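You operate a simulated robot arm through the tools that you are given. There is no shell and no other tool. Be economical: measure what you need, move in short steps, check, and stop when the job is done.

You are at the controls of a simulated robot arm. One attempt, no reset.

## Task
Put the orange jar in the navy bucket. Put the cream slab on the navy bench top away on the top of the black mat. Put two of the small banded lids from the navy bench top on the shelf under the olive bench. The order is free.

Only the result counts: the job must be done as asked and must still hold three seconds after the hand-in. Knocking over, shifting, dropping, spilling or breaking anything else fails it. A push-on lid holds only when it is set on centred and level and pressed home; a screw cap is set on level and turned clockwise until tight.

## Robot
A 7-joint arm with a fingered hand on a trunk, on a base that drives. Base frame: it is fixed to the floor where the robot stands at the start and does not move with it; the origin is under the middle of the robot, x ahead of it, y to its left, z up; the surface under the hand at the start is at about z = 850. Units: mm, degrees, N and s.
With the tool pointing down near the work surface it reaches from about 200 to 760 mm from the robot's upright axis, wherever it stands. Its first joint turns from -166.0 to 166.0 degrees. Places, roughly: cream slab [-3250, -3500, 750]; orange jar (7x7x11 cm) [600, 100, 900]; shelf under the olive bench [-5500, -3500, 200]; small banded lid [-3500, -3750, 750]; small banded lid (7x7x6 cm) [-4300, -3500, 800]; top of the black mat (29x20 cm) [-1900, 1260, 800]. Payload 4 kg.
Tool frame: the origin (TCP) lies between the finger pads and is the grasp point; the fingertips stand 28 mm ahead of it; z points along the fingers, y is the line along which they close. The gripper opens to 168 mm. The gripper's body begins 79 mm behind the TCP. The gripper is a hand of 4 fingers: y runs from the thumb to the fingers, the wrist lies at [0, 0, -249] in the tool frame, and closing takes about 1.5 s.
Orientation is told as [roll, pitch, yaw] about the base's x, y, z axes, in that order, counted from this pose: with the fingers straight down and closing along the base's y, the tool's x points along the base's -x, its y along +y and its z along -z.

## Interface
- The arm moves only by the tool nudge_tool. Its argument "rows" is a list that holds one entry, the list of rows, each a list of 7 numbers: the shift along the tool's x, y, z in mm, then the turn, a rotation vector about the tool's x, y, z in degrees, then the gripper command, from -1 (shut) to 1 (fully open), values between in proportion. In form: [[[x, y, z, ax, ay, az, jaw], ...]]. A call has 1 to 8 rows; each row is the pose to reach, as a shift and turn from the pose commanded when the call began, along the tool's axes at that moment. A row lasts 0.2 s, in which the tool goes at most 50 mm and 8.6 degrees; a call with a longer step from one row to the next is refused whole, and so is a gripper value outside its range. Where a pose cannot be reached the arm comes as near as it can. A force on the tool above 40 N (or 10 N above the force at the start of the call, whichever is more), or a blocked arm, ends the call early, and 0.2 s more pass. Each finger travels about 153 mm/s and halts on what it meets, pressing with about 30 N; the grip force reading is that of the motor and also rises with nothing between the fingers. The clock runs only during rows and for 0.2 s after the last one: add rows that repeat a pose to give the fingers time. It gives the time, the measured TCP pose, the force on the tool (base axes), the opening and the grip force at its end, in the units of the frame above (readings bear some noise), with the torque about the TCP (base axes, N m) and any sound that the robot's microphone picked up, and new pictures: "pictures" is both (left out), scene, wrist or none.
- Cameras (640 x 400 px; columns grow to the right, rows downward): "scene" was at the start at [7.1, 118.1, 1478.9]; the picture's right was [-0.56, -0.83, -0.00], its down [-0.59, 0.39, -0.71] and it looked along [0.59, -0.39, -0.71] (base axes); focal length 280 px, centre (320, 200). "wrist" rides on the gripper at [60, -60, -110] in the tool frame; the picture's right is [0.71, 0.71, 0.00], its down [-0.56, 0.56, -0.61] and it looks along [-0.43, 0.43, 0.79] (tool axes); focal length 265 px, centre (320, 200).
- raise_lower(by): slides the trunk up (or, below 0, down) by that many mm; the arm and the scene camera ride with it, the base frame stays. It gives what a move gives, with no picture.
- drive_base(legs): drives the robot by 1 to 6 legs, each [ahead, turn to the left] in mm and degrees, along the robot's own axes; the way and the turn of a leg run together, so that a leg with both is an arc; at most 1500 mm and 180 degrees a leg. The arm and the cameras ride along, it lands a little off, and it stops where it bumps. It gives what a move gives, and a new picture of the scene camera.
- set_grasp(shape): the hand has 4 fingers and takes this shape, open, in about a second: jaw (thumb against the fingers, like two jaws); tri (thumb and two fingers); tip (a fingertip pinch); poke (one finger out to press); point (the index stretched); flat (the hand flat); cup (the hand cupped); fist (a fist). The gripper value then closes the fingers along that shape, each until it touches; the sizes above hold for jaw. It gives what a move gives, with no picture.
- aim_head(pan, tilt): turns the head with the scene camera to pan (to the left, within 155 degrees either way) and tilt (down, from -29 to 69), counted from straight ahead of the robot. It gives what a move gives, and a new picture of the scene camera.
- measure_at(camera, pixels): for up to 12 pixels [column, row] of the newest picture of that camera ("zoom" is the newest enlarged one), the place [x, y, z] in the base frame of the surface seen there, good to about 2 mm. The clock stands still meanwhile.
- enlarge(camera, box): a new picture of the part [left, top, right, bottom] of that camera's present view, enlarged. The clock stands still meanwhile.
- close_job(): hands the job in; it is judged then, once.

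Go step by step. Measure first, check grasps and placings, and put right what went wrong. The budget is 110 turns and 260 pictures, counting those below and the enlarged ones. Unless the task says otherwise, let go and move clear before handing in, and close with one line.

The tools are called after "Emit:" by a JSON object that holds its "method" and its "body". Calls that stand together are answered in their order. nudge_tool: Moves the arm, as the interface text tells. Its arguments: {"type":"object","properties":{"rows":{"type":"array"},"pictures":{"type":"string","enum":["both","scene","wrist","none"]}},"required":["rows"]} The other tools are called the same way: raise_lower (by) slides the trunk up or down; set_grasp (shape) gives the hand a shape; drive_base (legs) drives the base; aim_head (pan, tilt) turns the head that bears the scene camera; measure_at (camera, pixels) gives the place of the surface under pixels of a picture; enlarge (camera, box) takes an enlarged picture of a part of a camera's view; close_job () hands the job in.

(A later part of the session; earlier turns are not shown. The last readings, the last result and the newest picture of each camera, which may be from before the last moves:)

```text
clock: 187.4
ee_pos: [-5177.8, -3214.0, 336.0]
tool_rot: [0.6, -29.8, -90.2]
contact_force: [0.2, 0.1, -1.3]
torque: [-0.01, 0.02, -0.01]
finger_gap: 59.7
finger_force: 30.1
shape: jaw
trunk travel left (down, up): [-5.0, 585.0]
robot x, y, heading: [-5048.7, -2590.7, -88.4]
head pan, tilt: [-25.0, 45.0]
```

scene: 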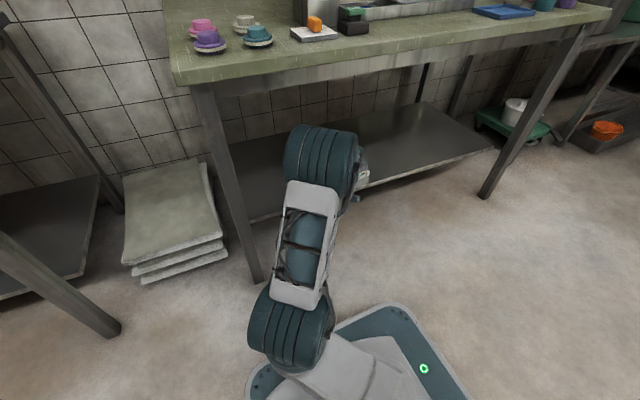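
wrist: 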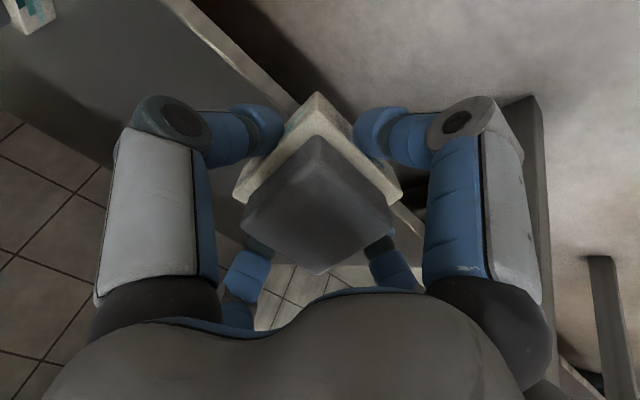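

Clear of the first lid (~230 mm away). Continue in and lower.

Emit:
{"method": "nudge_tool", "body": {"rows": [[[-36, 0, 21, 0, 0, 0, -1], [-72, 0, 41, 0, 0, 0, -1], [-106, 0, 61, 0, 0, 0, -1], [-96, 0, 84, 0, 0, 0, -1], [-88, 0, 93, 0, 0, 0, -1]]], "pictures": "none"}}

Emit:
{"method": "nudge_tool", "body": {"rows": [[[1.5, 0, 2.5, 0, 0, 0, -1], [3, 0, 5, 0, 0, 0, -1]]], "pictures": "scene"}}

```text
clock: 188.6
ee_pos: [-5176.0, -3336.5, 300.8]
tool_rot: [0.6, -30.0, -90.0]
contact_force: [0.3, -0.3, -1.1]
torque: [0.03, 0.01, -0.04]
finger_gap: 59.5
finger_force: 29.9
shape: jaw
trunk travel left (down, up): [-5.0, 585.0]
robot x, y, heading: [-5046.4, -2591.3, -88.5]
head pan, tilt: [-25.0, 45.0]
```

```text
clock: 189.2
ee_pos: [-5175.7, -3336.0, 296.0]
tool_rot: [0.6, -29.9, -90.1]
contact_force: [-0.3, -0.2, -1.4]
torque: [-0.03, 0.0, 0.0]
finger_gap: 59.8
finger_force: 30.0
shape: jaw
trunk travel left (down, up): [-5.0, 585.0]
robot x, y, heading: [-5048.0, -2593.7, -88.4]
head pan, tilt: [-25.0, 45.0]
```

scene: 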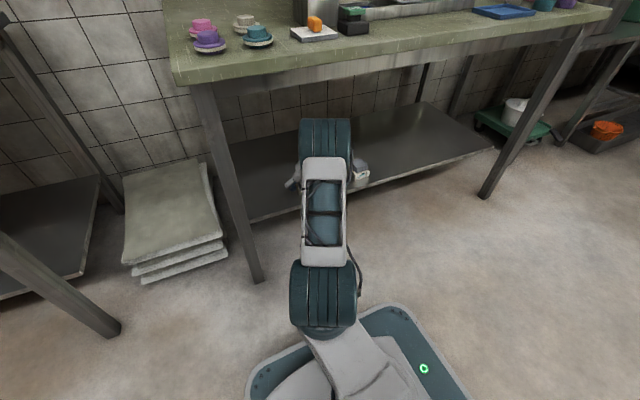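

Emit:
{"method": "nudge_tool", "body": {"rows": [[[1, 0, 1.7, 0, 0, 0, -1], [2, 0, 3.5, 0, 0, 0, -1]]], "pictures": "none"}}

Emit:
{"method": "nudge_tool", "body": {"rows": [[[-2, 0, 2.6, 0, 5, 0, -1], [-5, 0, 6, 0, 10, 0, -1], [-7.7, 0, 9, 0, 15, 0, -1]]], "pictures": "wrist"}}

```text
clock: 189.8
ee_pos: [-5175.9, -3336.7, 293.4]
tool_rot: [0.5, -30.1, -90.0]
contact_force: [0.8, 5.8, 19.4]
torque: [0.69, 0.02, -0.01]
finger_gap: 59.8
finger_force: 30.3
shape: jaw
trunk travel left (down, up): [-5.0, 585.0]
robot x, y, heading: [-5046.5, -2593.8, -88.7]
head pan, tilt: [-25.0, 45.0]
```

```text
clock: 190.6
ee_pos: [-5175.6, -3347.4, 289.1]
tool_rot: [0.5, -15.1, -89.9]
contact_force: [0.2, -4.8, 16.5]
torque: [0.12, 0.25, 0.08]
finger_gap: 60.6
finger_force: 29.6
shape: jaw
trunk travel left (down, up): [-5.0, 585.0]
robot x, y, heading: [-5046.5, -2589.5, -88.6]
head pan, tilt: [-25.0, 45.0]
```

wrist: 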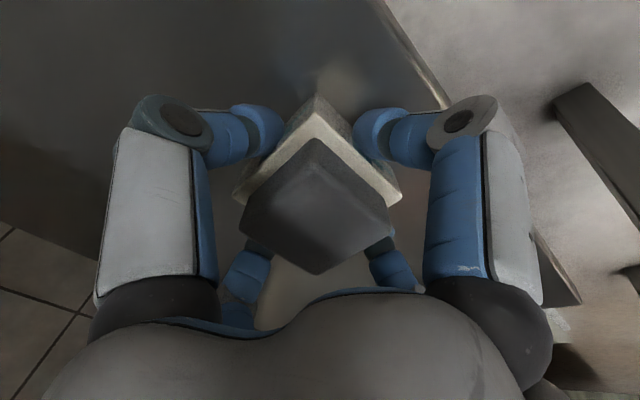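

Lid touches the shelf. Open and withdraw upward.

Emit:
{"method": "nudge_tool", "body": {"rows": [[[0, 0, 0, 0, 0, 0, -0.4], [0, 0, 0, 0, 0, 0, -0.1], [0, 0, 0, 0, 0, 0, 0.2], [0, 0, 0, 0, 0, 0, 0.4], [0, 0, -15, 0, 0, 0, 0.5], [0, 0, -50, 0, 0, 0, 0.5], [0, 0, -85, 0, 0, 0, 0.5]]], "pictures": "wrist"}}

Emit:
{"method": "nudge_tool", "body": {"rows": [[[40, 0, -11, 0, 0, 0, 0.5], [80, 0, -21, 0, 0, 0, 0.5], [120, 0, -32, 0, 0, 0, 0.5], [160, 0, -43, 0, 0, 0, 0.5], [200, 0, -54, 0, 0, 0, 0.5], [240, 0, -64, 0, 0, 0, 0.5], [280, 0, -75, 0, 0, 0, 0.5], [320, 0, -86, 0, 0, 0, 0.5]]], "pictures": "scene"}}

```text
clock: 192.2
ee_pos: [-5175.5, -3322.0, 370.7]
tool_rot: [0.6, -14.9, -90.0]
contact_force: [0.2, -0.2, -0.1]
torque: [0.01, 0.03, 0.04]
finger_gap: 125.5
finger_force: 0.0
shape: jaw
trunk travel left (down, up): [-5.0, 585.0]
robot x, y, heading: [-5044.0, -2590.8, -88.4]
head pan, tilt: [-25.0, 45.0]
```

wrist: 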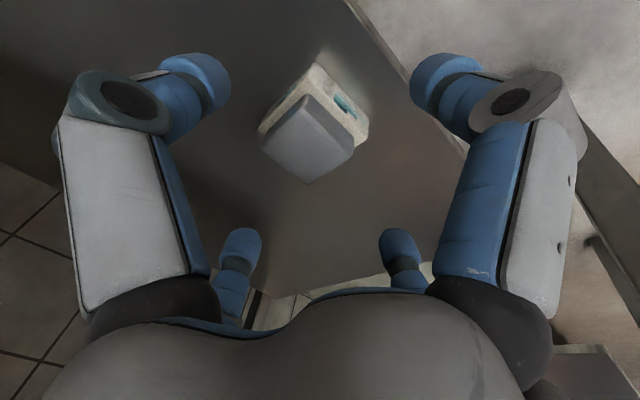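

```text
clock: 194.0
ee_pos: [-5182.7, -2997.2, 370.3]
tool_rot: [0.6, -15.0, -90.3]
contact_force: [2.0, -0.7, -0.8]
torque: [0.0, 0.14, -0.01]
finger_gap: 125.9
finger_force: 0.0
shape: jaw
trunk travel left (down, up): [-5.0, 585.0]
robot x, y, heading: [-5048.1, -2591.3, -88.5]
head pan, tilt: [-25.0, 45.0]
```

scene: 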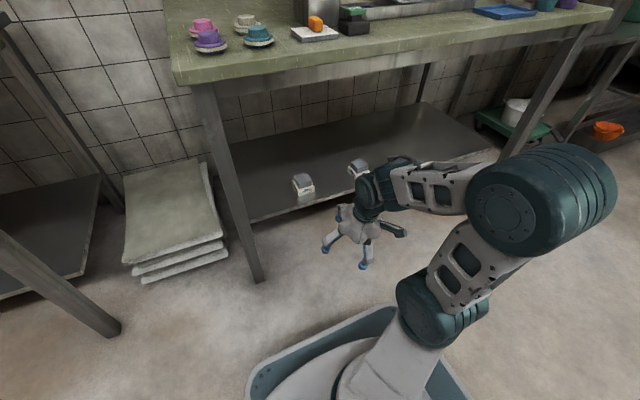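

Both lids stand on the shelf at (303,183) and (358,168). Raise up and return to the navy bench for the slab.

Emit:
{"method": "raise_lower", "body": {"by": 300}}

Emit:
{"method": "raise_lower", "body": {"by": 285}}

Emit:
{"method": "nudge_tool", "body": {"rows": [[[-10, 0, -39, 0, 4, 0, 0.5], [-21, 0, -77, 0, 8, 0, 0.5], [-31, 0, -116, 0, 12, 0, 0.8], [-41, 0, -155, 0, 15, 0, 1]]], "pictures": "none"}}

Emit:
{"method": "drive_base", "body": {"legs": [[0, 88.5], [1500, 0], [195, 0], [0, -90], [240, 0]]}}

Emit:
{"method": "aim_head", "body": {"pan": 0, "tilt": 45}}

```text
clock: 197.0
ee_pos: [-5182.2, -2995.6, 670.7]
tool_rot: [0.5, -15.0, -89.9]
contact_force: [1.2, 0.4, 0.6]
torque: [0.02, -0.01, 0.0]
finger_gap: 125.9
finger_force: 0.1
shape: jaw
trunk travel left (down, up): [-305.0, 285.0]
robot x, y, heading: [-5048.4, -2588.6, -88.4]
head pan, tilt: [-25.0, 45.0]
```

```text
clock: 199.9
ee_pos: [-5182.9, -2994.4, 954.3]
tool_rot: [0.5, -15.0, -89.9]
contact_force: [-0.5, 0.0, 0.8]
torque: [0.0, 0.0, 0.0]
finger_gap: 125.8
finger_force: 0.1
shape: jaw
trunk travel left (down, up): [-590.0, 0.0]
robot x, y, heading: [-5044.2, -2590.0, -88.6]
head pan, tilt: [-25.0, 45.0]
```

```text
clock: 200.9
ee_pos: [-5182.6, -2995.5, 1115.1]
tool_rot: [0.5, 0.0, -89.8]
contact_force: [0.0, -0.2, 0.4]
torque: [0.01, 0.02, 0.0]
finger_gap: 168.0
finger_force: 0.1
shape: jaw
trunk travel left (down, up): [-590.0, 0.0]
robot x, y, heading: [-5049.2, -2593.6, -88.7]
head pan, tilt: [-25.0, 45.0]
```

```text
clock: 218.1
ee_pos: [-3493.8, -3250.6, 1115.4]
tool_rot: [0.6, 0.0, -87.2]
contact_force: [0.3, -0.3, 0.1]
torque: [0.05, 0.05, -0.01]
finger_gap: 168.0
finger_force: 0.1
shape: jaw
trunk travel left (down, up): [-590.0, 0.0]
robot x, y, heading: [-3381.4, -2841.2, -85.8]
head pan, tilt: [-25.0, 45.0]
```

scene: 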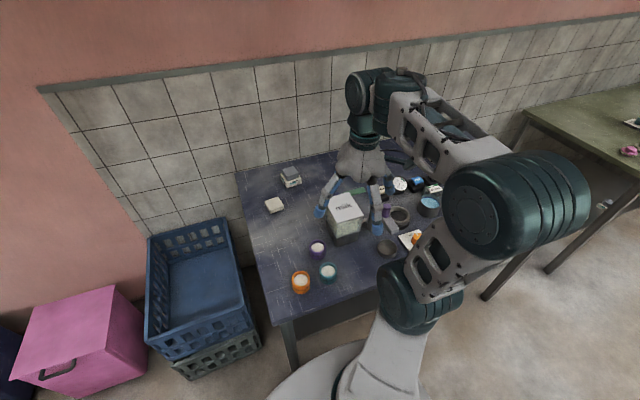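

```text
clock: 218.9
ee_pos: [-3493.9, -3249.2, 1115.3]
tool_rot: [0.5, 0.0, -87.0]
contact_force: [0.9, -0.7, 0.4]
torque: [0.03, 0.01, -0.07]
finger_gap: 167.8
finger_force: 0.1
shape: jaw
trunk travel left (down, up): [-590.0, 0.0]
robot x, y, heading: [-3381.6, -2840.5, -85.8]
head pan, tilt: [0.0, 45.0]
```

scene: 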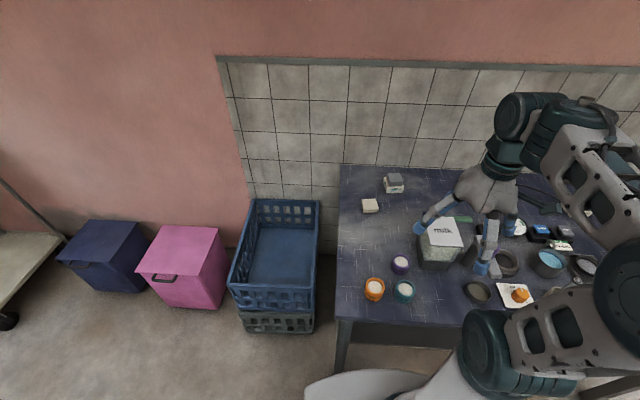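

Emit:
{"method": "enlarge", "body": {"camera": "scene", "box": [335, 165, 425, 230]}}

Emit:
{"method": "measure_at", "body": {"camera": "scene", "pixels": [[370, 203], [445, 228], [362, 203], [378, 207], [371, 210], [393, 182]]}}

```text
6.15 times, centred on (380, 198) of scene
```

zoom: 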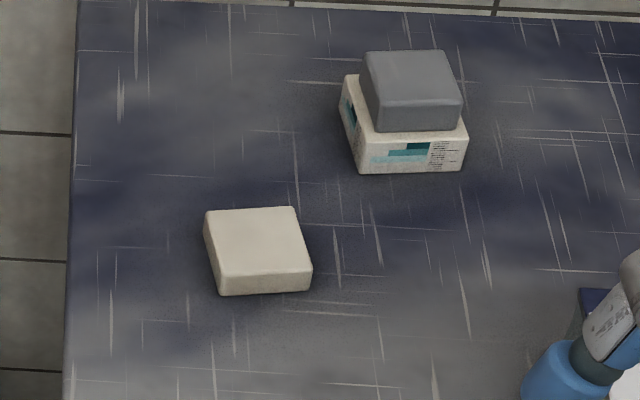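

```text
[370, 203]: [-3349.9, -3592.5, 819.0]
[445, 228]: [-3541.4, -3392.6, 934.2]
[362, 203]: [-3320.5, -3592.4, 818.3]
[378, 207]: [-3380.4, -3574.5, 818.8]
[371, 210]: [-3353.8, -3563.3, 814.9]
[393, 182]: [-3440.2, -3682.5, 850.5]
```

Slab top at z≈819, about 62 mm square, centre ≈(−3350,−3587). Move above it.

Emit:
{"method": "nudge_tool", "body": {"rows": [[[-43, 16, 13, 0, 0, 0, 1], [-87, 32, 26, 0, 0, 0, 1], [-130, 47, 39, 0, 0, 0, 1], [-173, 63, 52, 0, 0, 0, 1], [-217, 79, 65, 0, 0, 0, 1], [-260, 95, 78, 0, 0, 0, 1], [-304, 110, 91, 0, 0, 0, 1], [-347, 126, 105, 0, 0, 0, 1]]], "pictures": "wrist"}}

Emit:
{"method": "enlarge", "body": {"camera": "wrist", "box": [220, 20, 420, 145]}}

```text
clock: 220.7
ee_pos: [-3346.9, -3590.4, 1011.7]
tool_rot: [0.0, 0.2, -86.9]
contact_force: [0.2, -0.4, -0.6]
torque: [-0.04, 0.08, 0.01]
finger_gap: 167.9
finger_force: 0.1
shape: jaw
out of reach, approached as far as the arm can: row 8
trunk travel left (down, up): [-590.0, 0.0]
robot x, y, heading: [-3379.6, -2842.7, -85.5]
head pan, tilt: [0.0, 45.0]
```

wrist: 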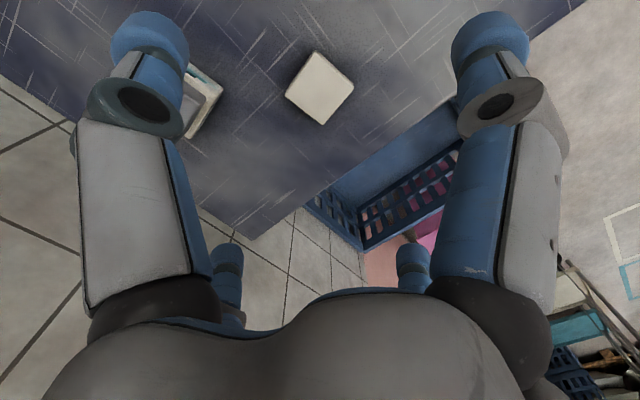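

```text
3.20 times, centred on (320, 82) of wrist
```

zoom: 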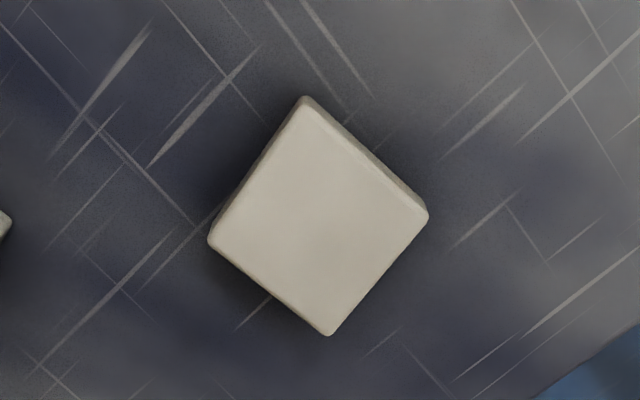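

Emit:
{"method": "measure_at", "body": {"camera": "zoom", "pixels": [[306, 112], [214, 236], [420, 214], [326, 328], [316, 222]]}}

```text
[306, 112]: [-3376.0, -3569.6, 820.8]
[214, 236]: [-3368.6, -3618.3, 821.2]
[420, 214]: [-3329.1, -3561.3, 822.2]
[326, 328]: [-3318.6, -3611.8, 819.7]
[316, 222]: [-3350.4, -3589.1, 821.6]
```

Slab centre (−3348,−3590), yaw ≈ 8.5°; tool needs −5.5° about its z. Descend with the gap narrowed to stay clear of lid A.

Emit:
{"method": "nudge_tool", "body": {"rows": [[[0, -1, 40, 0, 0, -3, 0.6], [0, -1, 80, 0, 0, -5.5, 0.2], [0, -1, 120, 0, 0, -5.5, 0.1], [0, -1, 120, 0, 0, -5.5, 0.1], [0, -1, 155, 0, 0, -5.5, 0.1], [0, -1, 175, 0, 0, -5.5, 0.1], [0, -1, 179, 0, 0, -5.5, 0.1]]], "pictures": "wrist"}}

```text
clock: 222.3
ee_pos: [-3352.9, -3589.0, 834.1]
tool_rot: [0.5, 0.0, -81.6]
contact_force: [0.6, -0.3, 0.5]
torque: [0.01, -0.02, -0.04]
finger_gap: 92.9
finger_force: 0.0
shape: jaw
out of reach, approached as far as the arm can: row 5
trunk travel left (down, up): [-590.0, 0.0]
robot x, y, heading: [-3378.0, -2839.9, -85.8]
head pan, tilt: [0.0, 45.0]
```

wrist: 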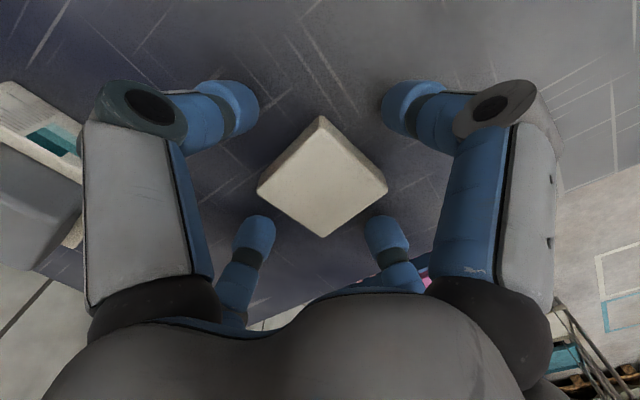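

Emit:
{"method": "nudge_tool", "body": {"rows": [[[0, 2, 4, 0, 0, 0, 0.1], [0, 2, 4, 0, 0, 0, -0.3], [0, 2, 4, 0, 0, 0, -0.7], [0, 2, 4, 0, 0, 0, -1], [0, 2, 4, 0, 0, 0, -1], [0, 2, 4, 0, 0, 0, -1]]], "pictures": "none"}}

Emit:
{"method": "nudge_tool", "body": {"rows": [[[0, 0, -15, 0, 0, 0, -1], [0, 0, -50, 0, 0, 0, -1], [10, 0, -90, 0, 0, 0, -1], [25, 0, -130, 0, 0, 0, -1], [45, 0, -170, 0, 0, 0, -1], [65, 0, -205, 0, 0, 0, -1]]], "pictures": "wrist"}}

```text
clock: 223.7
ee_pos: [-3348.9, -3587.4, 829.6]
tool_rot: [0.5, 0.0, -81.7]
contact_force: [-1.1, 0.0, 0.4]
torque: [0.02, 0.02, 0.01]
finger_gap: 49.3
finger_force: 30.1
shape: jaw
trunk travel left (down, up): [-590.0, 0.0]
robot x, y, heading: [-3376.4, -2836.4, -85.6]
head pan, tilt: [0.0, 45.0]
```

```text
clock: 225.1
ee_pos: [-3361.1, -3524.2, 1037.4]
tool_rot: [0.5, 0.0, -81.6]
contact_force: [0.4, 0.2, 0.3]
torque: [-0.01, 0.0, -0.01]
finger_gap: 49.0
finger_force: 30.3
shape: jaw
trunk travel left (down, up): [-590.0, 0.0]
robot x, y, heading: [-3375.9, -2844.0, -86.0]
head pan, tilt: [0.0, 45.0]
```

wrist: 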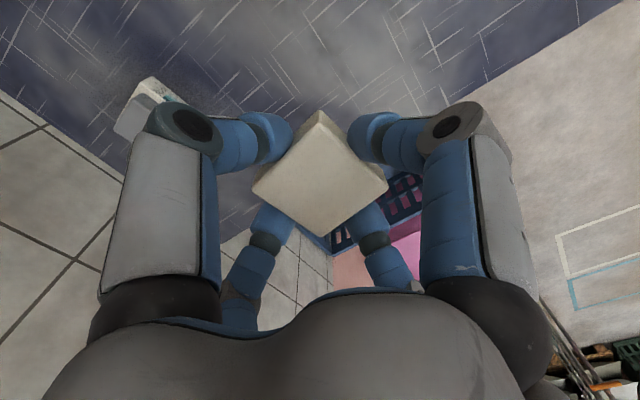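

Slab held (gap 49). Retract the arm, then drive round to the teal bench side for a look at the mat.

Emit:
{"method": "nudge_tool", "body": {"rows": [[[40, -11, -10, 0, 0, 0, -1], [80, -22, -20, 0, 0, 0, -1], [120, -33, -30, 0, 0, 0, -1], [160, -44, -40, 0, 0, 0, -1], [200, -55, -50, 0, 0, 0, -1], [240, -66, -60, 0, 0, 0, -1], [285, -79, -70, 0, 0, 0, -1]]], "pictures": "none"}}

Emit:
{"method": "drive_base", "body": {"legs": [[-370, 0], [0, 86], [1500, 0], [1270, 0], [0, 90], [1500, 0]]}}

Emit:
{"method": "drive_base", "body": {"legs": [[900, 0]]}}

Emit:
{"method": "aim_head", "body": {"pan": 45, "tilt": 25}}

```text
clock: 226.7
ee_pos: [-3485.0, -3251.1, 1104.2]
tool_rot: [0.5, -0.1, -81.5]
contact_force: [0.3, -0.5, 0.3]
torque: [0.03, 0.0, -0.01]
finger_gap: 49.2
finger_force: 29.8
shape: jaw
trunk travel left (down, up): [-590.0, 0.0]
robot x, y, heading: [-3377.4, -2841.6, -85.7]
head pan, tilt: [0.0, 45.0]
```

```text
clock: 256.6
ee_pos: [-499.4, -512.5, 1104.3]
tool_rot: [0.5, 0.0, 93.1]
contact_force: [0.0, 0.2, 0.0]
torque: [0.06, 0.02, -0.01]
finger_gap: 48.8
finger_force: 30.0
shape: jaw
trunk travel left (down, up): [-590.0, 0.0]
robot x, y, heading: [-642.0, -909.6, 88.6]
head pan, tilt: [0.0, 45.0]
```

scene: 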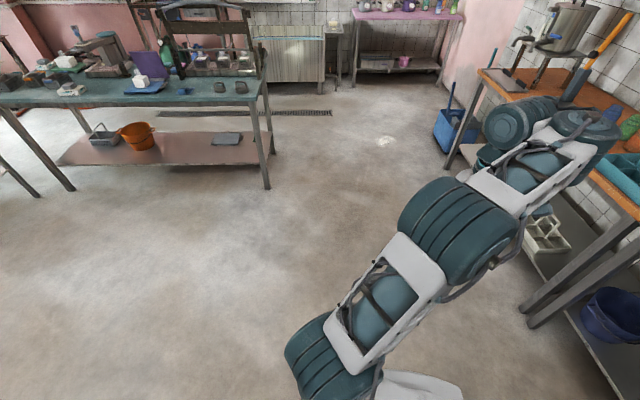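

```text
clock: 261.5
ee_pos: [-474.1, 426.6, 1103.4]
tool_rot: [0.6, 0.0, 92.8]
contact_force: [-0.6, 0.1, -0.4]
torque: [0.01, 0.05, -0.01]
finger_gap: 48.8
finger_force: 29.9
shape: jaw
trunk travel left (down, up): [-590.0, 0.0]
robot x, y, heading: [-621.0, 25.9, 88.6]
head pan, tilt: [0.0, 45.0]
```

scene: 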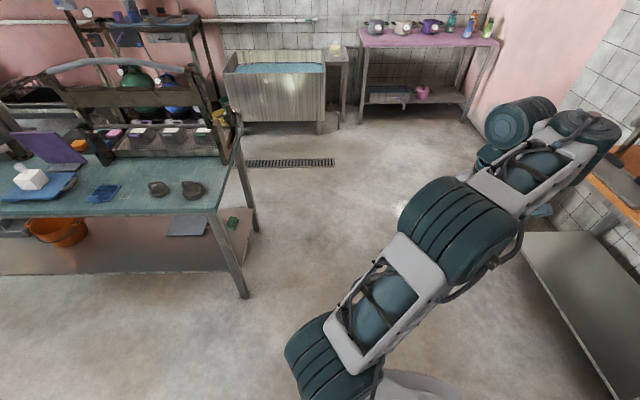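

```text
clock: 262.6
ee_pos: [-474.4, 425.8, 1104.0]
tool_rot: [0.5, 0.1, 92.8]
contact_force: [0.7, 0.1, -0.4]
torque: [0.02, 0.0, 0.01]
finger_gap: 48.8
finger_force: 29.6
shape: jaw
trunk travel left (down, up): [-590.0, 0.0]
robot x, y, heading: [-621.1, 25.5, 88.7]
head pan, tilt: [45.0, 25.0]
```

scene: 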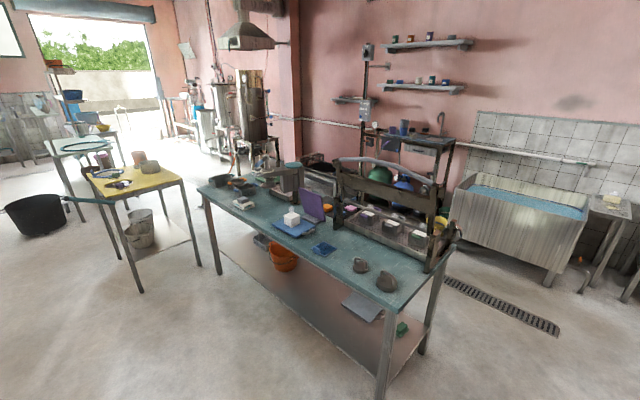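

Emit:
{"method": "enlarge", "body": {"camera": "scene", "box": [190, 130, 350, 250]}}

Emit:
{"method": "measure_at", "body": {"camera": "zoom", "pixels": [[210, 285], [480, 300], [385, 165], [470, 170], [330, 190], [540, 270], [60, 230], [560, 330], [420, 395]]}}

Emit:
{"method": "enlarge", "body": {"camera": "scene", "box": [320, 150, 480, 270]}}

```text
3.33 times, centred on (270, 190) of scene
```

zoom: 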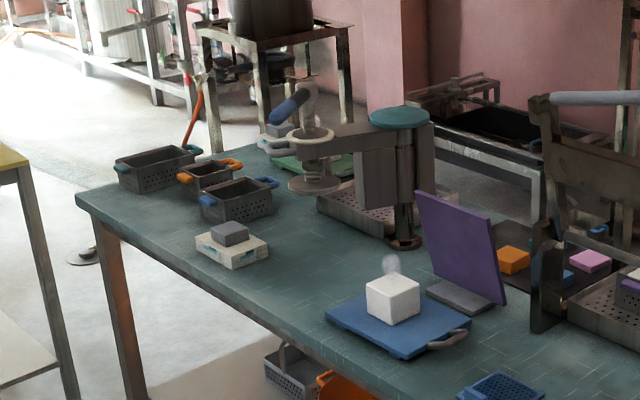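

```text
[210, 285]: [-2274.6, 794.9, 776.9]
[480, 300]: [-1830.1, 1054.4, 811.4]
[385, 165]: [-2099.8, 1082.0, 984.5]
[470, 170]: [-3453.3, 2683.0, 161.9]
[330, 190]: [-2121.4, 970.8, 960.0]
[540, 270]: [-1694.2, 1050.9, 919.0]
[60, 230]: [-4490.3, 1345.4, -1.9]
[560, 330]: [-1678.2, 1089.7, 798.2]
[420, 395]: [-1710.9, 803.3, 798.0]
```

```text
3.33 times, centred on (400, 210) of scene
```

zoom: 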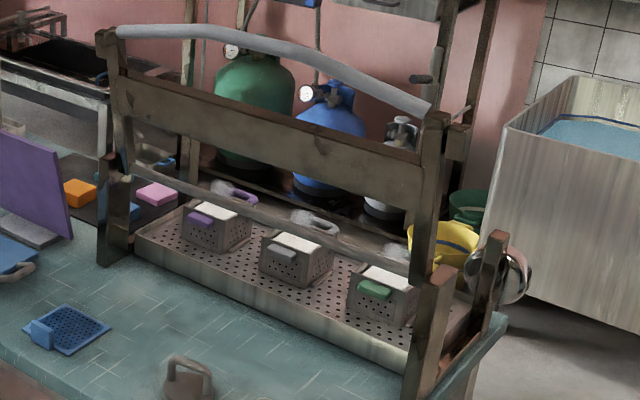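

The black mat is the dark panel with small coloured blocks behind the purple board. I'll measure the mat and the corridor behind the bench.

Emit:
{"method": "measure_at", "body": {"camera": "zoom", "pixels": [[100, 215], [170, 215], [80, 165], [115, 260], [450, 260], [510, 270], [590, 320], [490, 320], [300, 200], [215, 235]]}}

Emit:
{"method": "measure_at", "body": {"camera": "scene", "pixels": [[548, 282], [457, 232], [500, 240], [440, 245], [620, 290], [425, 352], [440, 285]]}}

```text
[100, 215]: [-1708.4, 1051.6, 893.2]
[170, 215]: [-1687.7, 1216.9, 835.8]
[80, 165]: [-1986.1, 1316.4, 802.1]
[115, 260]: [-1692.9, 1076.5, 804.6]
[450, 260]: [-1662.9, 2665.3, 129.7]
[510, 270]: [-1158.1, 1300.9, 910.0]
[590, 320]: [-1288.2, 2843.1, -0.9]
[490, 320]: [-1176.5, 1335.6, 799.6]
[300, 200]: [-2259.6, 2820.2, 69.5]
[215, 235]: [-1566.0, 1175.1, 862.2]
```

```text
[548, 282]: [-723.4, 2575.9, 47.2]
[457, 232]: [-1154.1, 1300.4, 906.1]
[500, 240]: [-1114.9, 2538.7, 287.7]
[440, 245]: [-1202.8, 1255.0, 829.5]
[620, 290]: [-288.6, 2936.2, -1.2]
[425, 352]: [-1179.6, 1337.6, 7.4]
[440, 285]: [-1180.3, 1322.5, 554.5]
```

Bench back edge y≈1355, tub front y≈2540: a 1.2 m corridor. Drive to (−620,1900), turn west and look.

Emit:
{"method": "drive_base", "body": {"legs": [[1500, 0], [380, 0], [0, 91.5]]}}

Emit:
{"method": "aim_head", "body": {"pan": 10, "tilt": 30}}

```text
clock: 275.9
ee_pos: [-1002.8, 2010.3, 1103.9]
tool_rot: [0.5, -0.1, -173.6]
contact_force: [-0.1, 0.5, -0.4]
torque: [-0.02, 0.0, -0.03]
finger_gap: 49.0
finger_force: 30.1
shape: jaw
trunk travel left (down, up): [-590.0, 0.0]
robot x, y, heading: [-594.2, 1884.9, -177.8]
head pan, tilt: [45.0, 25.0]
```

scene: 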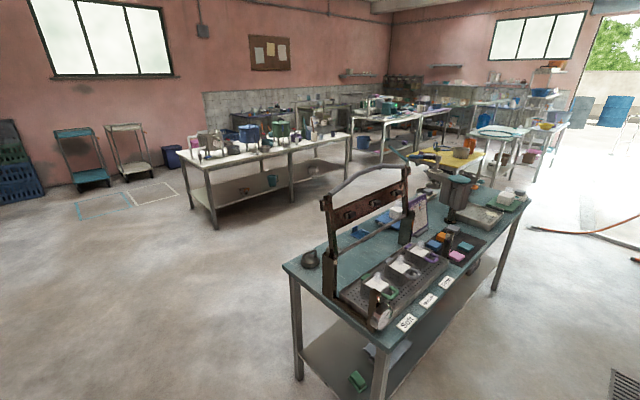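

```text
clock: 276.9
ee_pos: [-1003.3, 2010.0, 1102.9]
tool_rot: [0.5, 0.0, -173.6]
contact_force: [-0.1, 0.9, -0.4]
torque: [0.01, -0.01, 0.01]
finger_gap: 49.0
finger_force: 30.0
shape: jaw
trunk travel left (down, up): [-590.0, 0.0]
robot x, y, heading: [-590.1, 1889.3, -177.9]
head pan, tilt: [10.0, 30.0]
```

scene: 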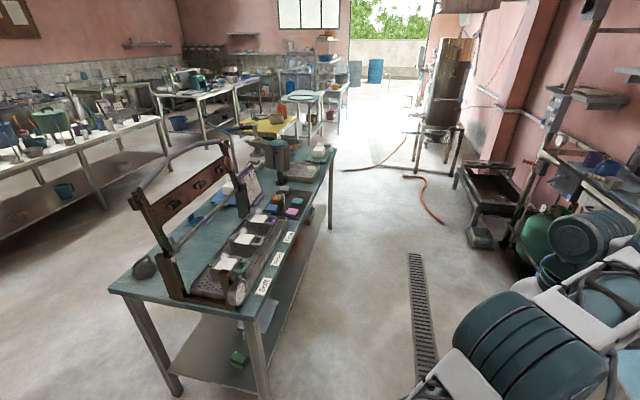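

Corridor clear. Measure the mat (285,207), then drive along.

Emit:
{"method": "enlarge", "body": {"camera": "scene", "box": [220, 170, 340, 260]}}

Emit:
{"method": "measure_at", "body": {"camera": "zoom", "pixels": [[330, 170], [450, 170], [370, 215], [440, 125], [260, 185]]}}

Emit:
{"method": "drive_base", "body": {"legs": [[1280, 0], [0, 88], [100, 0]]}}

Emit:
{"method": "aim_head", "body": {"pan": -5, "tilt": 45}}

```text
4.44 times, centred on (280, 215) of scene
```

zoom: 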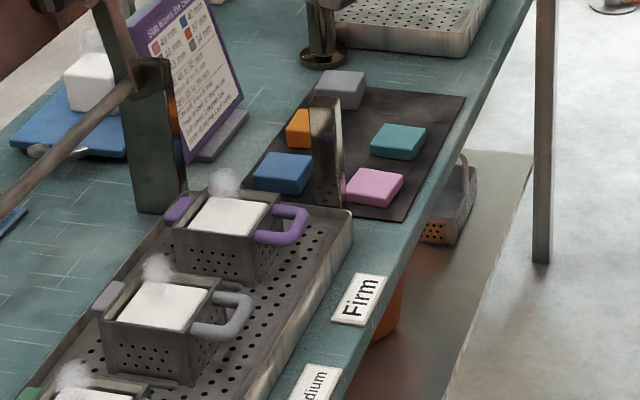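

```text
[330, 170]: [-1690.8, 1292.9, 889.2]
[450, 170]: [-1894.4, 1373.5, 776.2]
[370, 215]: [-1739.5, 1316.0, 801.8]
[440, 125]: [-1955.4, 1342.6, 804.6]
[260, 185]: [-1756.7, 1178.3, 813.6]
```

```text
clock: 287.7
ee_pos: [-1946.0, 1304.8, 1102.2]
tool_rot: [0.5, 0.0, -82.9]
contact_force: [-0.1, 0.1, 0.0]
torque: [0.02, -0.01, 0.02]
finger_gap: 48.8
finger_force: 30.1
shape: jaw
trunk travel left (down, up): [-590.0, 0.0]
robot x, y, heading: [-1827.7, 1715.3, -87.0]
head pan, tilt: [10.0, 30.0]
```

scene: 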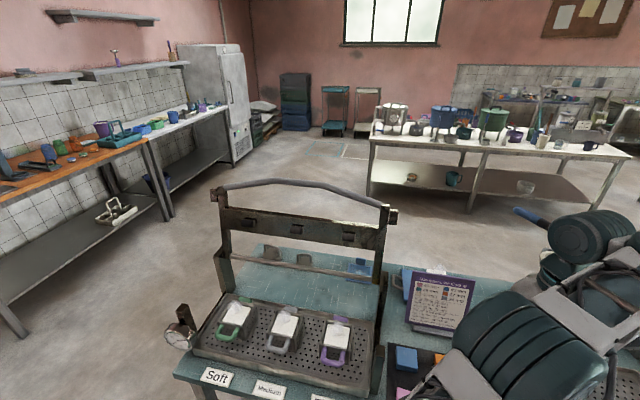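

```text
clock: 288.4
ee_pos: [-1947.4, 1306.0, 1103.8]
tool_rot: [0.4, 0.0, -82.9]
contact_force: [0.3, 0.9, -0.6]
torque: [-0.01, 0.03, -0.03]
finger_gap: 48.7
finger_force: 30.1
shape: jaw
trunk travel left (down, up): [-590.0, 0.0]
robot x, y, heading: [-1828.1, 1713.8, -87.1]
head pan, tilt: [-5.0, 45.0]
```

scene: 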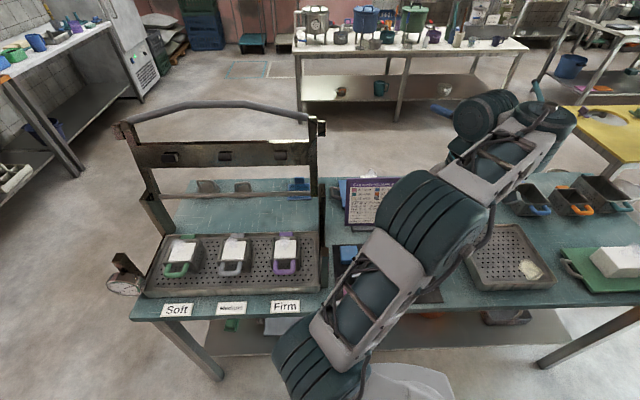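

The hand is over the mat area. Take a wrist view.

Emit:
{"method": "enlarge", "body": {"camera": "wrist", "box": [0, 0, 639, 399]}}

```text
1.00 times, centred on (320, 200) of wrist (not enlarged: the box is as wide or as high as the picture)
```

zoom: 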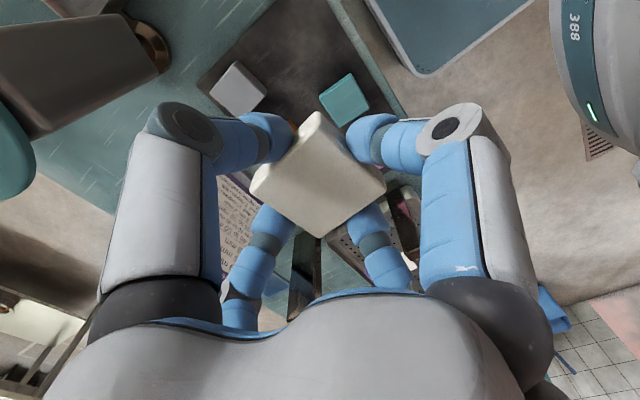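

Emit:
{"method": "measure_at", "body": {"camera": "zoom", "pixels": [[237, 88], [345, 92], [320, 100], [367, 97], [290, 40], [290, 90], [332, 5], [210, 65], [250, 110], [263, 88], [275, 20]]}}

```text
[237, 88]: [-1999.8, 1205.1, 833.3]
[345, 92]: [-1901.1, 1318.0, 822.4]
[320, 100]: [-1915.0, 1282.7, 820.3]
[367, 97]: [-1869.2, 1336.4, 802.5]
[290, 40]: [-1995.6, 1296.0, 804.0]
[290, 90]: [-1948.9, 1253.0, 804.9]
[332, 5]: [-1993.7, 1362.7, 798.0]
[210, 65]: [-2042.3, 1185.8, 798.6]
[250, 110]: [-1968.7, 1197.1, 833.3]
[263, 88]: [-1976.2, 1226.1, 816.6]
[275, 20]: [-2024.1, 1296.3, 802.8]
```

Emit:
{"method": "measure_at", "body": {"camera": "zoom", "pixels": [[262, 8], [255, 20], [245, 35], [230, 50], [330, 20], [345, 30], [320, 40], [325, 75]]}}

Emit:
{"method": "enlarge", "body": {"camera": "wrist", "box": [190, 0, 410, 130]}}

```text
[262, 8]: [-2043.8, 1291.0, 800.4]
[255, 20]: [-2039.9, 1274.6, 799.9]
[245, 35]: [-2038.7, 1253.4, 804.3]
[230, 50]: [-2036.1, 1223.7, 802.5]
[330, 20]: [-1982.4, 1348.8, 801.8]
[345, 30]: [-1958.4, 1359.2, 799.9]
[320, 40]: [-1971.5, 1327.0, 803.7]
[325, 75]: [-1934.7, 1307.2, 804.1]
```

```text
2.91 times, centred on (300, 65) of wrist
```

zoom: 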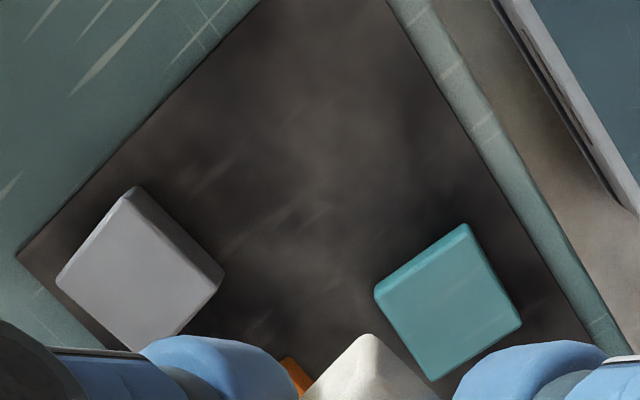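

Mat: z≈804, end at x≈−2040, near edge y≈1350; free spot at (−1995,1300) between grey and teal blocks. Align yaw and descend to 15 mm above.

Emit:
{"method": "nudge_tool", "body": {"rows": [[[0, -24, 30, 0, 0, 3.5, -1], [1, -48, 65, 0, 0, 7, -1], [1, -48, 110, 0, 0, 7, -1], [1, -48, 155, 0, 0, 7, -1], [1, -48, 200, 0, 0, 7, -1], [1, -48, 240, 0, 0, 7, -1], [1, -48, 252, 0, 0, 7, -1]]]}}

Emit:
{"method": "enlarge", "body": {"camera": "wrist", "box": [160, 20, 480, 220]}}

```text
clock: 290.0
ee_pos: [-1999.6, 1282.5, 862.0]
tool_rot: [0.6, 0.2, -89.9]
contact_force: [0.5, 0.2, -0.6]
torque: [0.03, -0.02, 0.02]
finger_gap: 48.8
finger_force: 29.9
shape: jaw
out of reach, approached as far as the arm can: row 3, 4, 5, 6, 7
trunk travel left (down, up): [-590.0, 0.0]
robot x, y, heading: [-1827.7, 1714.3, -87.5]
head pan, tilt: [-5.0, 45.0]
```

scene: 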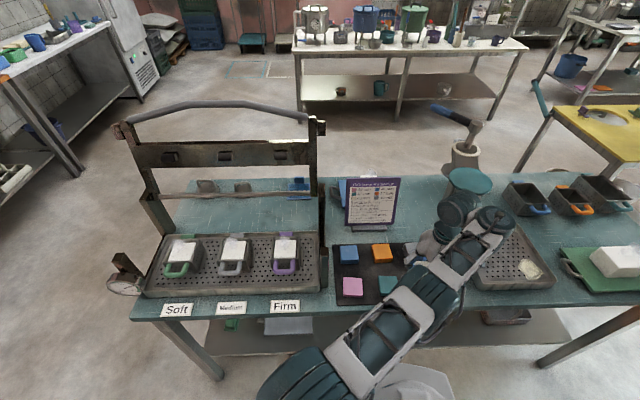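
wrist: 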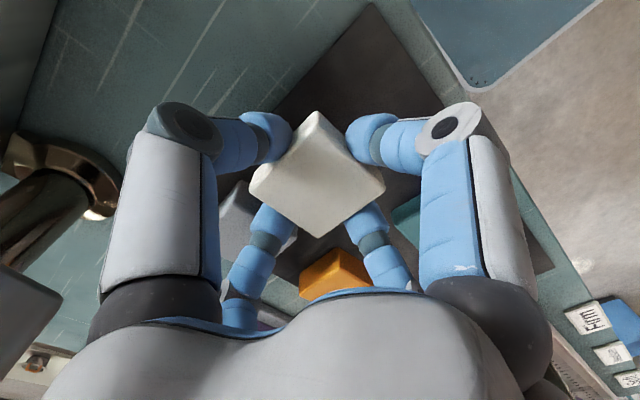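

```text
2.00 times, centred on (320, 120) of wrist
```

zoom: 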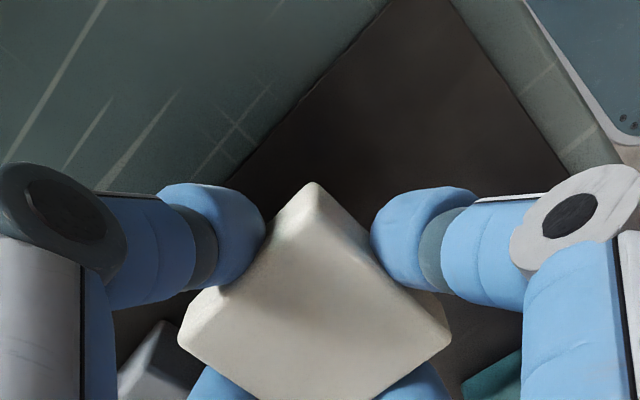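

The arm hit a reach limit close-in (high trunk), so it's 18 mm off in y at z 862. I'll lift, shift +y, and use the trunk to descend.

Emit:
{"method": "nudge_tool", "body": {"rows": [[[0, 0, -40, 0, 0, 0, -1], [0, 0, -90, 0, 0, 0, -1]]], "pictures": "none"}}

Emit:
{"method": "raise_lower", "body": {"by": -60}}

```text
clock: 290.6
ee_pos: [-2003.5, 1282.2, 953.0]
tool_rot: [0.6, 0.0, -89.8]
contact_force: [0.3, 0.3, 0.3]
torque: [0.01, 0.0, -0.02]
finger_gap: 49.0
finger_force: 30.0
shape: jaw
trunk travel left (down, up): [-590.0, 0.0]
robot x, y, heading: [-1830.4, 1716.9, -87.1]
head pan, tilt: [-5.0, 45.0]
```

```text
clock: 291.6
ee_pos: [-2004.7, 1282.6, 892.9]
tool_rot: [0.5, -0.1, -89.9]
contact_force: [0.1, 0.5, -0.6]
torque: [0.03, -0.01, 0.0]
finger_gap: 49.0
finger_force: 30.2
shape: jaw
trunk travel left (down, up): [-530.0, 60.0]
robot x, y, heading: [-1829.7, 1717.0, -87.3]
head pan, tilt: [-5.0, 45.0]
```

Emit:
{"method": "nudge_tool", "body": {"rows": [[[17, 8, 0, 0, 0, 0, -1], [17, 8, 25, 0, 0, 0, -1], [17, 8, 43, 0, 0, 0, -1]]], "pictures": "wrist"}}

```text
clock: 292.4
ee_pos: [-2003.5, 1282.5, 851.4]
tool_rot: [0.5, 0.1, -89.9]
contact_force: [0.6, -0.2, -1.5]
torque: [0.01, -0.01, 0.02]
finger_gap: 49.1
finger_force: 29.9
shape: jaw
out of reach, approached as far as the arm can: row 1, 2, 3
trunk travel left (down, up): [-530.0, 60.0]
robot x, y, heading: [-1833.1, 1714.6, -87.2]
head pan, tilt: [-5.0, 45.0]
```

wrist: 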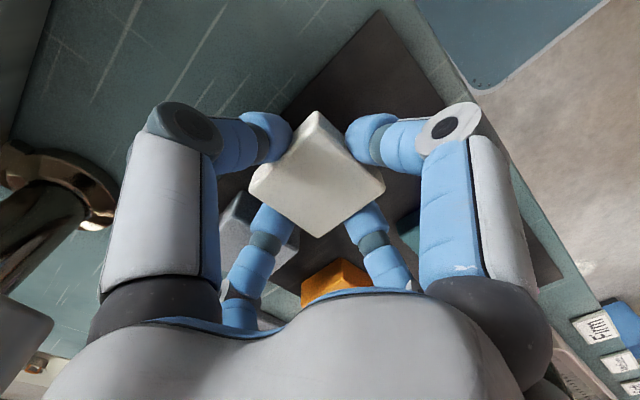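

A joint limit blocks moving closer in y; I'll lift slightly and back the base by 20 mm instead.

Emit:
{"method": "raise_lower", "body": {"by": 30}}

Emit:
{"method": "drive_base", "body": {"legs": [[-25, 0]]}}

Emit:
{"method": "enlarge", "body": {"camera": "wrist", "box": [160, 0, 480, 220]}}

```text
clock: 293.2
ee_pos: [-2003.6, 1282.2, 881.5]
tool_rot: [0.6, 0.1, -89.9]
contact_force: [-0.3, -0.9, -0.4]
torque: [0.01, 0.01, -0.01]
finger_gap: 48.8
finger_force: 29.8
shape: jaw
trunk travel left (down, up): [-560.0, 30.0]
robot x, y, heading: [-1828.5, 1714.6, -87.2]
head pan, tilt: [-5.0, 45.0]
```

```text
clock: 294.0
ee_pos: [-2005.2, 1308.1, 881.5]
tool_rot: [0.6, 0.2, -89.9]
contact_force: [1.0, 0.0, -0.2]
torque: [-0.03, -0.01, -0.04]
finger_gap: 48.8
finger_force: 30.2
shape: jaw
trunk travel left (down, up): [-560.0, 30.0]
robot x, y, heading: [-1833.9, 1740.3, -87.3]
head pan, tilt: [-5.0, 45.0]
```

scene: 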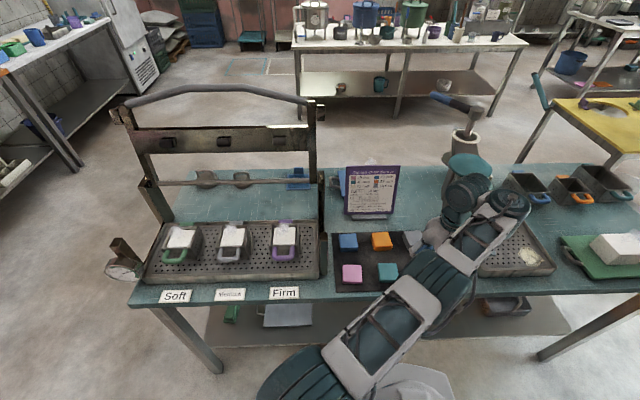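

```text
1.82 times, centred on (320, 110) of wrist
```

zoom: 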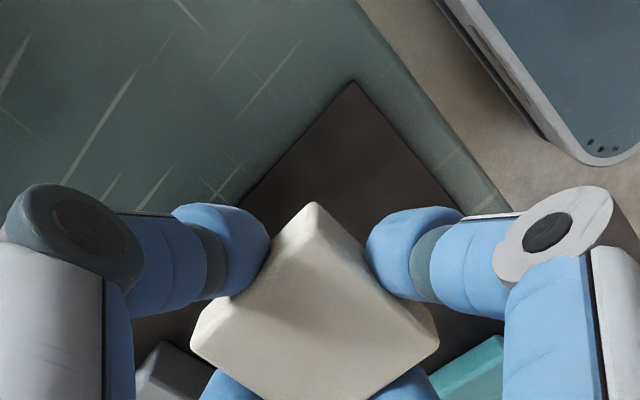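

Emit:
{"method": "measure_at", "body": {"camera": "zoom", "pixels": [[350, 92], [430, 180], [260, 195], [470, 215], [315, 210], [200, 345], [160, 350], [500, 345], [470, 360]]}}

```text
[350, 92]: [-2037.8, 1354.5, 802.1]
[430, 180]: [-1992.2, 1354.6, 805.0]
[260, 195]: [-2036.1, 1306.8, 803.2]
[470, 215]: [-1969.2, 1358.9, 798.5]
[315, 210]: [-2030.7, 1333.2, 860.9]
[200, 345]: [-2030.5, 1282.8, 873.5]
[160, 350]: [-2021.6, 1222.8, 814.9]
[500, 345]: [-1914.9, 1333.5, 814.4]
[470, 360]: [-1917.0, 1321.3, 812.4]
```

Slab currently spans x −2031…−1979, y 1283…1333; the mat corner is (−2040,1356). Shift +8 in x and lower.

Emit:
{"method": "nudge_tool", "body": {"rows": [[[0, 8, 15, 0, 0, 0, -1], [0, 8, 30, 0, 0, 0, -1], [0, 8, 38, 0, 0, 0, -1]]], "pictures": "wrist"}}

```text
clock: 294.8
ee_pos: [-1998.1, 1305.3, 843.8]
tool_rot: [0.6, 0.3, -89.9]
contact_force: [0.6, 0.5, -0.9]
torque: [-0.02, 0.01, 0.0]
finger_gap: 48.5
finger_force: 30.1
shape: jaw
out of reach, approached as far as the arm can: row 1, 2, 3
trunk travel left (down, up): [-560.0, 30.0]
robot x, y, heading: [-1834.0, 1740.6, -87.3]
head pan, tilt: [-5.0, 45.0]
```

wrist: 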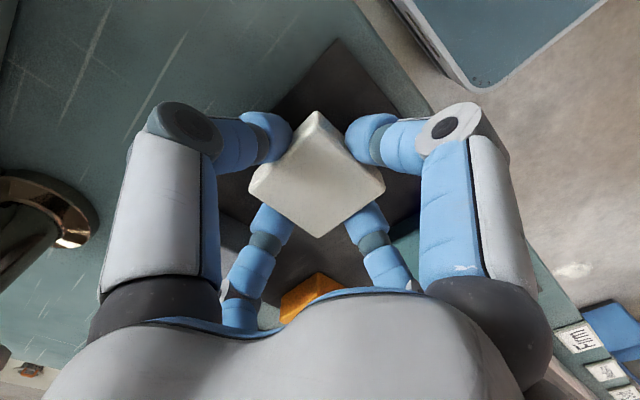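

Good. Lower with the trunk the last ~9 mm and watch the force.

Emit:
{"method": "raise_lower", "body": {"by": -7}}

Emit:
{"method": "raise_lower", "body": {"by": -3}}

```text
clock: 295.4
ee_pos: [-1998.2, 1304.4, 837.5]
tool_rot: [0.5, 0.2, -89.9]
contact_force: [-0.3, 0.5, -1.4]
torque: [0.0, -0.02, 0.01]
finger_gap: 48.8
finger_force: 30.3
shape: jaw
trunk travel left (down, up): [-553.0, 37.0]
robot x, y, heading: [-1832.2, 1738.8, -87.2]
head pan, tilt: [-5.0, 45.0]
```

```text
clock: 295.9
ee_pos: [-1998.1, 1304.5, 833.5]
tool_rot: [0.6, 0.2, -90.0]
contact_force: [0.6, -0.4, -0.5]
torque: [0.01, 0.01, -0.02]
finger_gap: 48.9
finger_force: 29.9
shape: jaw
trunk travel left (down, up): [-550.0, 40.0]
robot x, y, heading: [-1832.4, 1737.2, -87.3]
head pan, tilt: [-5.0, 45.0]
```

Emit:
{"method": "raise_lower", "body": {"by": -2}}

Emit:
{"method": "nudge_tool", "body": {"rows": [[[0, 0, 0, 0, 0, 0, -0.6], [0, 0, 0, 0, 0, 0, -0.4], [0, 0, 0, 0, 0, 0, -0.25], [0, 0, 0, 0, 0, 0, -0.15], [0, 0, 0, 0, 0, 0, -0.15]]], "pictures": "wrist"}}

```text
clock: 296.4
ee_pos: [-1997.1, 1303.8, 834.7]
tool_rot: [0.5, 0.1, -89.8]
contact_force: [0.0, 0.7, 11.3]
torque: [-0.17, 0.23, 0.02]
finger_gap: 49.2
finger_force: 30.1
shape: jaw
trunk travel left (down, up): [-548.0, 42.0]
robot x, y, heading: [-1831.9, 1742.2, -87.4]
head pan, tilt: [-5.0, 45.0]
```

```text
clock: 297.6
ee_pos: [-1997.5, 1305.0, 833.0]
tool_rot: [0.6, 0.2, -89.9]
contact_force: [3.2, 1.0, 12.4]
torque: [0.03, 0.1, 0.01]
finger_gap: 66.6
finger_force: 0.1
shape: jaw
trunk travel left (down, up): [-548.0, 42.0]
robot x, y, heading: [-1830.1, 1736.8, -87.3]
head pan, tilt: [-5.0, 45.0]
```

wrist: 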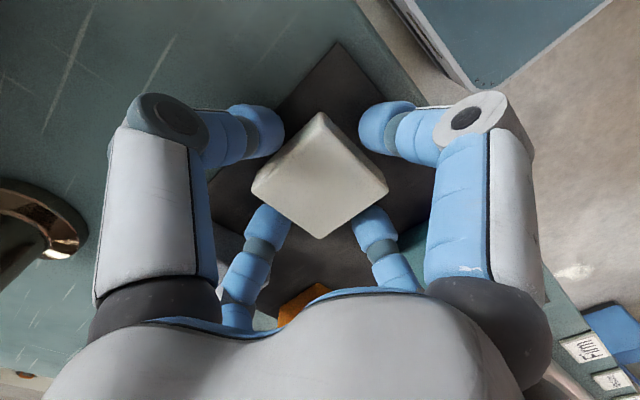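

Released (gap 66). Raise straight up.

Emit:
{"method": "raise_lower", "body": {"by": 42}}

Emit:
{"method": "nudge_tool", "body": {"rows": [[[0, 0, -45, 0, 0, 0, -0.15], [0, 0, -90, 0, 0, 0, 0], [0, 0, -135, 0, 0, 0, 0.3], [0, 0, -180, 0, 0, 0, 0.5], [0, 0, -225, 0, 0, 0, 0.5]]], "pictures": "wrist"}}

```text
clock: 298.4
ee_pos: [-1997.1, 1304.5, 873.9]
tool_rot: [0.5, 0.2, -89.9]
contact_force: [-0.1, 0.1, 0.9]
torque: [0.0, -0.02, 0.0]
finger_gap: 71.0
finger_force: 0.1
shape: jaw
trunk travel left (down, up): [-590.0, 0.0]
robot x, y, heading: [-1830.7, 1738.7, -87.1]
head pan, tilt: [-5.0, 45.0]
```

```text
clock: 299.6
ee_pos: [-2001.7, 1305.0, 1096.8]
tool_rot: [0.6, 0.5, -89.8]
contact_force: [-0.8, 0.7, 0.2]
torque: [0.01, 0.0, 0.01]
finger_gap: 125.8
finger_force: 0.0
shape: jaw
trunk travel left (down, up): [-590.0, 0.0]
robot x, y, heading: [-1827.1, 1740.4, -87.2]
head pan, tilt: [-5.0, 45.0]
```

wrist: 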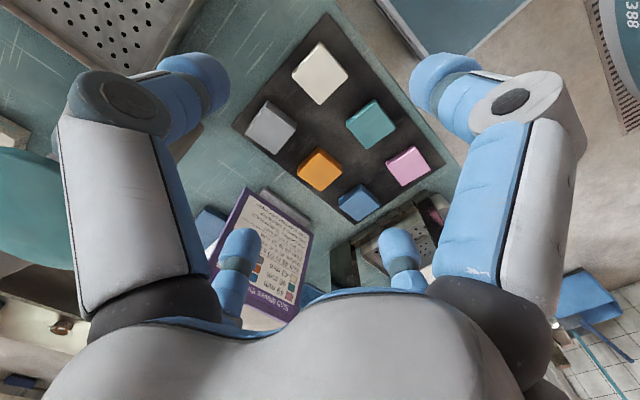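

The slab sits flat on the mat with the others. Now for the jar: back away from the bench, and drive back round to the orange bench.

Emit:
{"method": "drive_base", "body": {"legs": [[-330, 0], [0, 87], [1250, 0], [0, -90], [1500, 0], [450, 0]]}}

Emit:
{"method": "aim_head", "body": {"pan": 50, "tilt": 35}}

```text
clock: 324.4
ee_pos: [-814.7, -337.5, 1095.3]
tool_rot: [0.6, 0.3, -92.4]
contact_force: [0.2, -0.4, -0.1]
torque: [0.0, -0.01, 0.0]
finger_gap: 125.8
finger_force: 0.0
shape: jaw
trunk travel left (down, up): [-590.0, 0.0]
robot x, y, heading: [-625.5, 90.2, -90.0]
head pan, tilt: [-5.0, 45.0]
```

scene: 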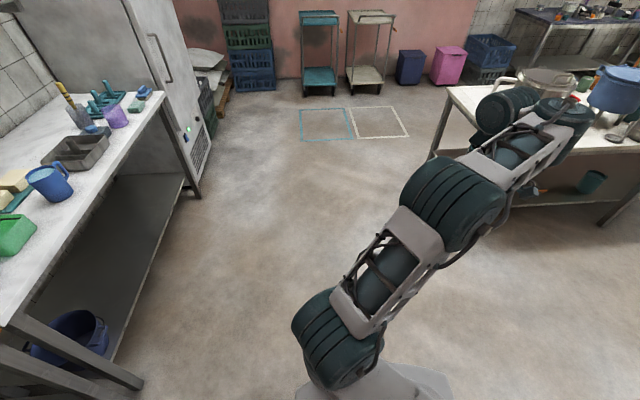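

```text
clock: 325.7
ee_pos: [-814.7, -337.7, 1096.0]
tool_rot: [0.5, 0.2, -92.5]
contact_force: [0.2, -0.5, 0.3]
torque: [0.0, 0.01, 0.01]
finger_gap: 125.6
finger_force: 0.0
shape: jaw
trunk travel left (down, up): [-590.0, 0.0]
robot x, y, heading: [-625.9, 92.3, -89.9]
head pan, tilt: [50.0, 35.0]
```

scene: 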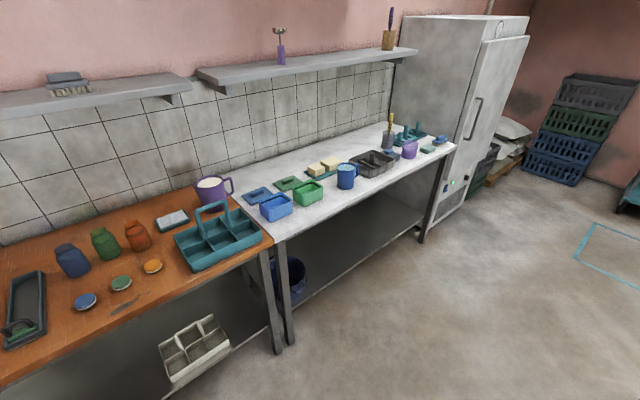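

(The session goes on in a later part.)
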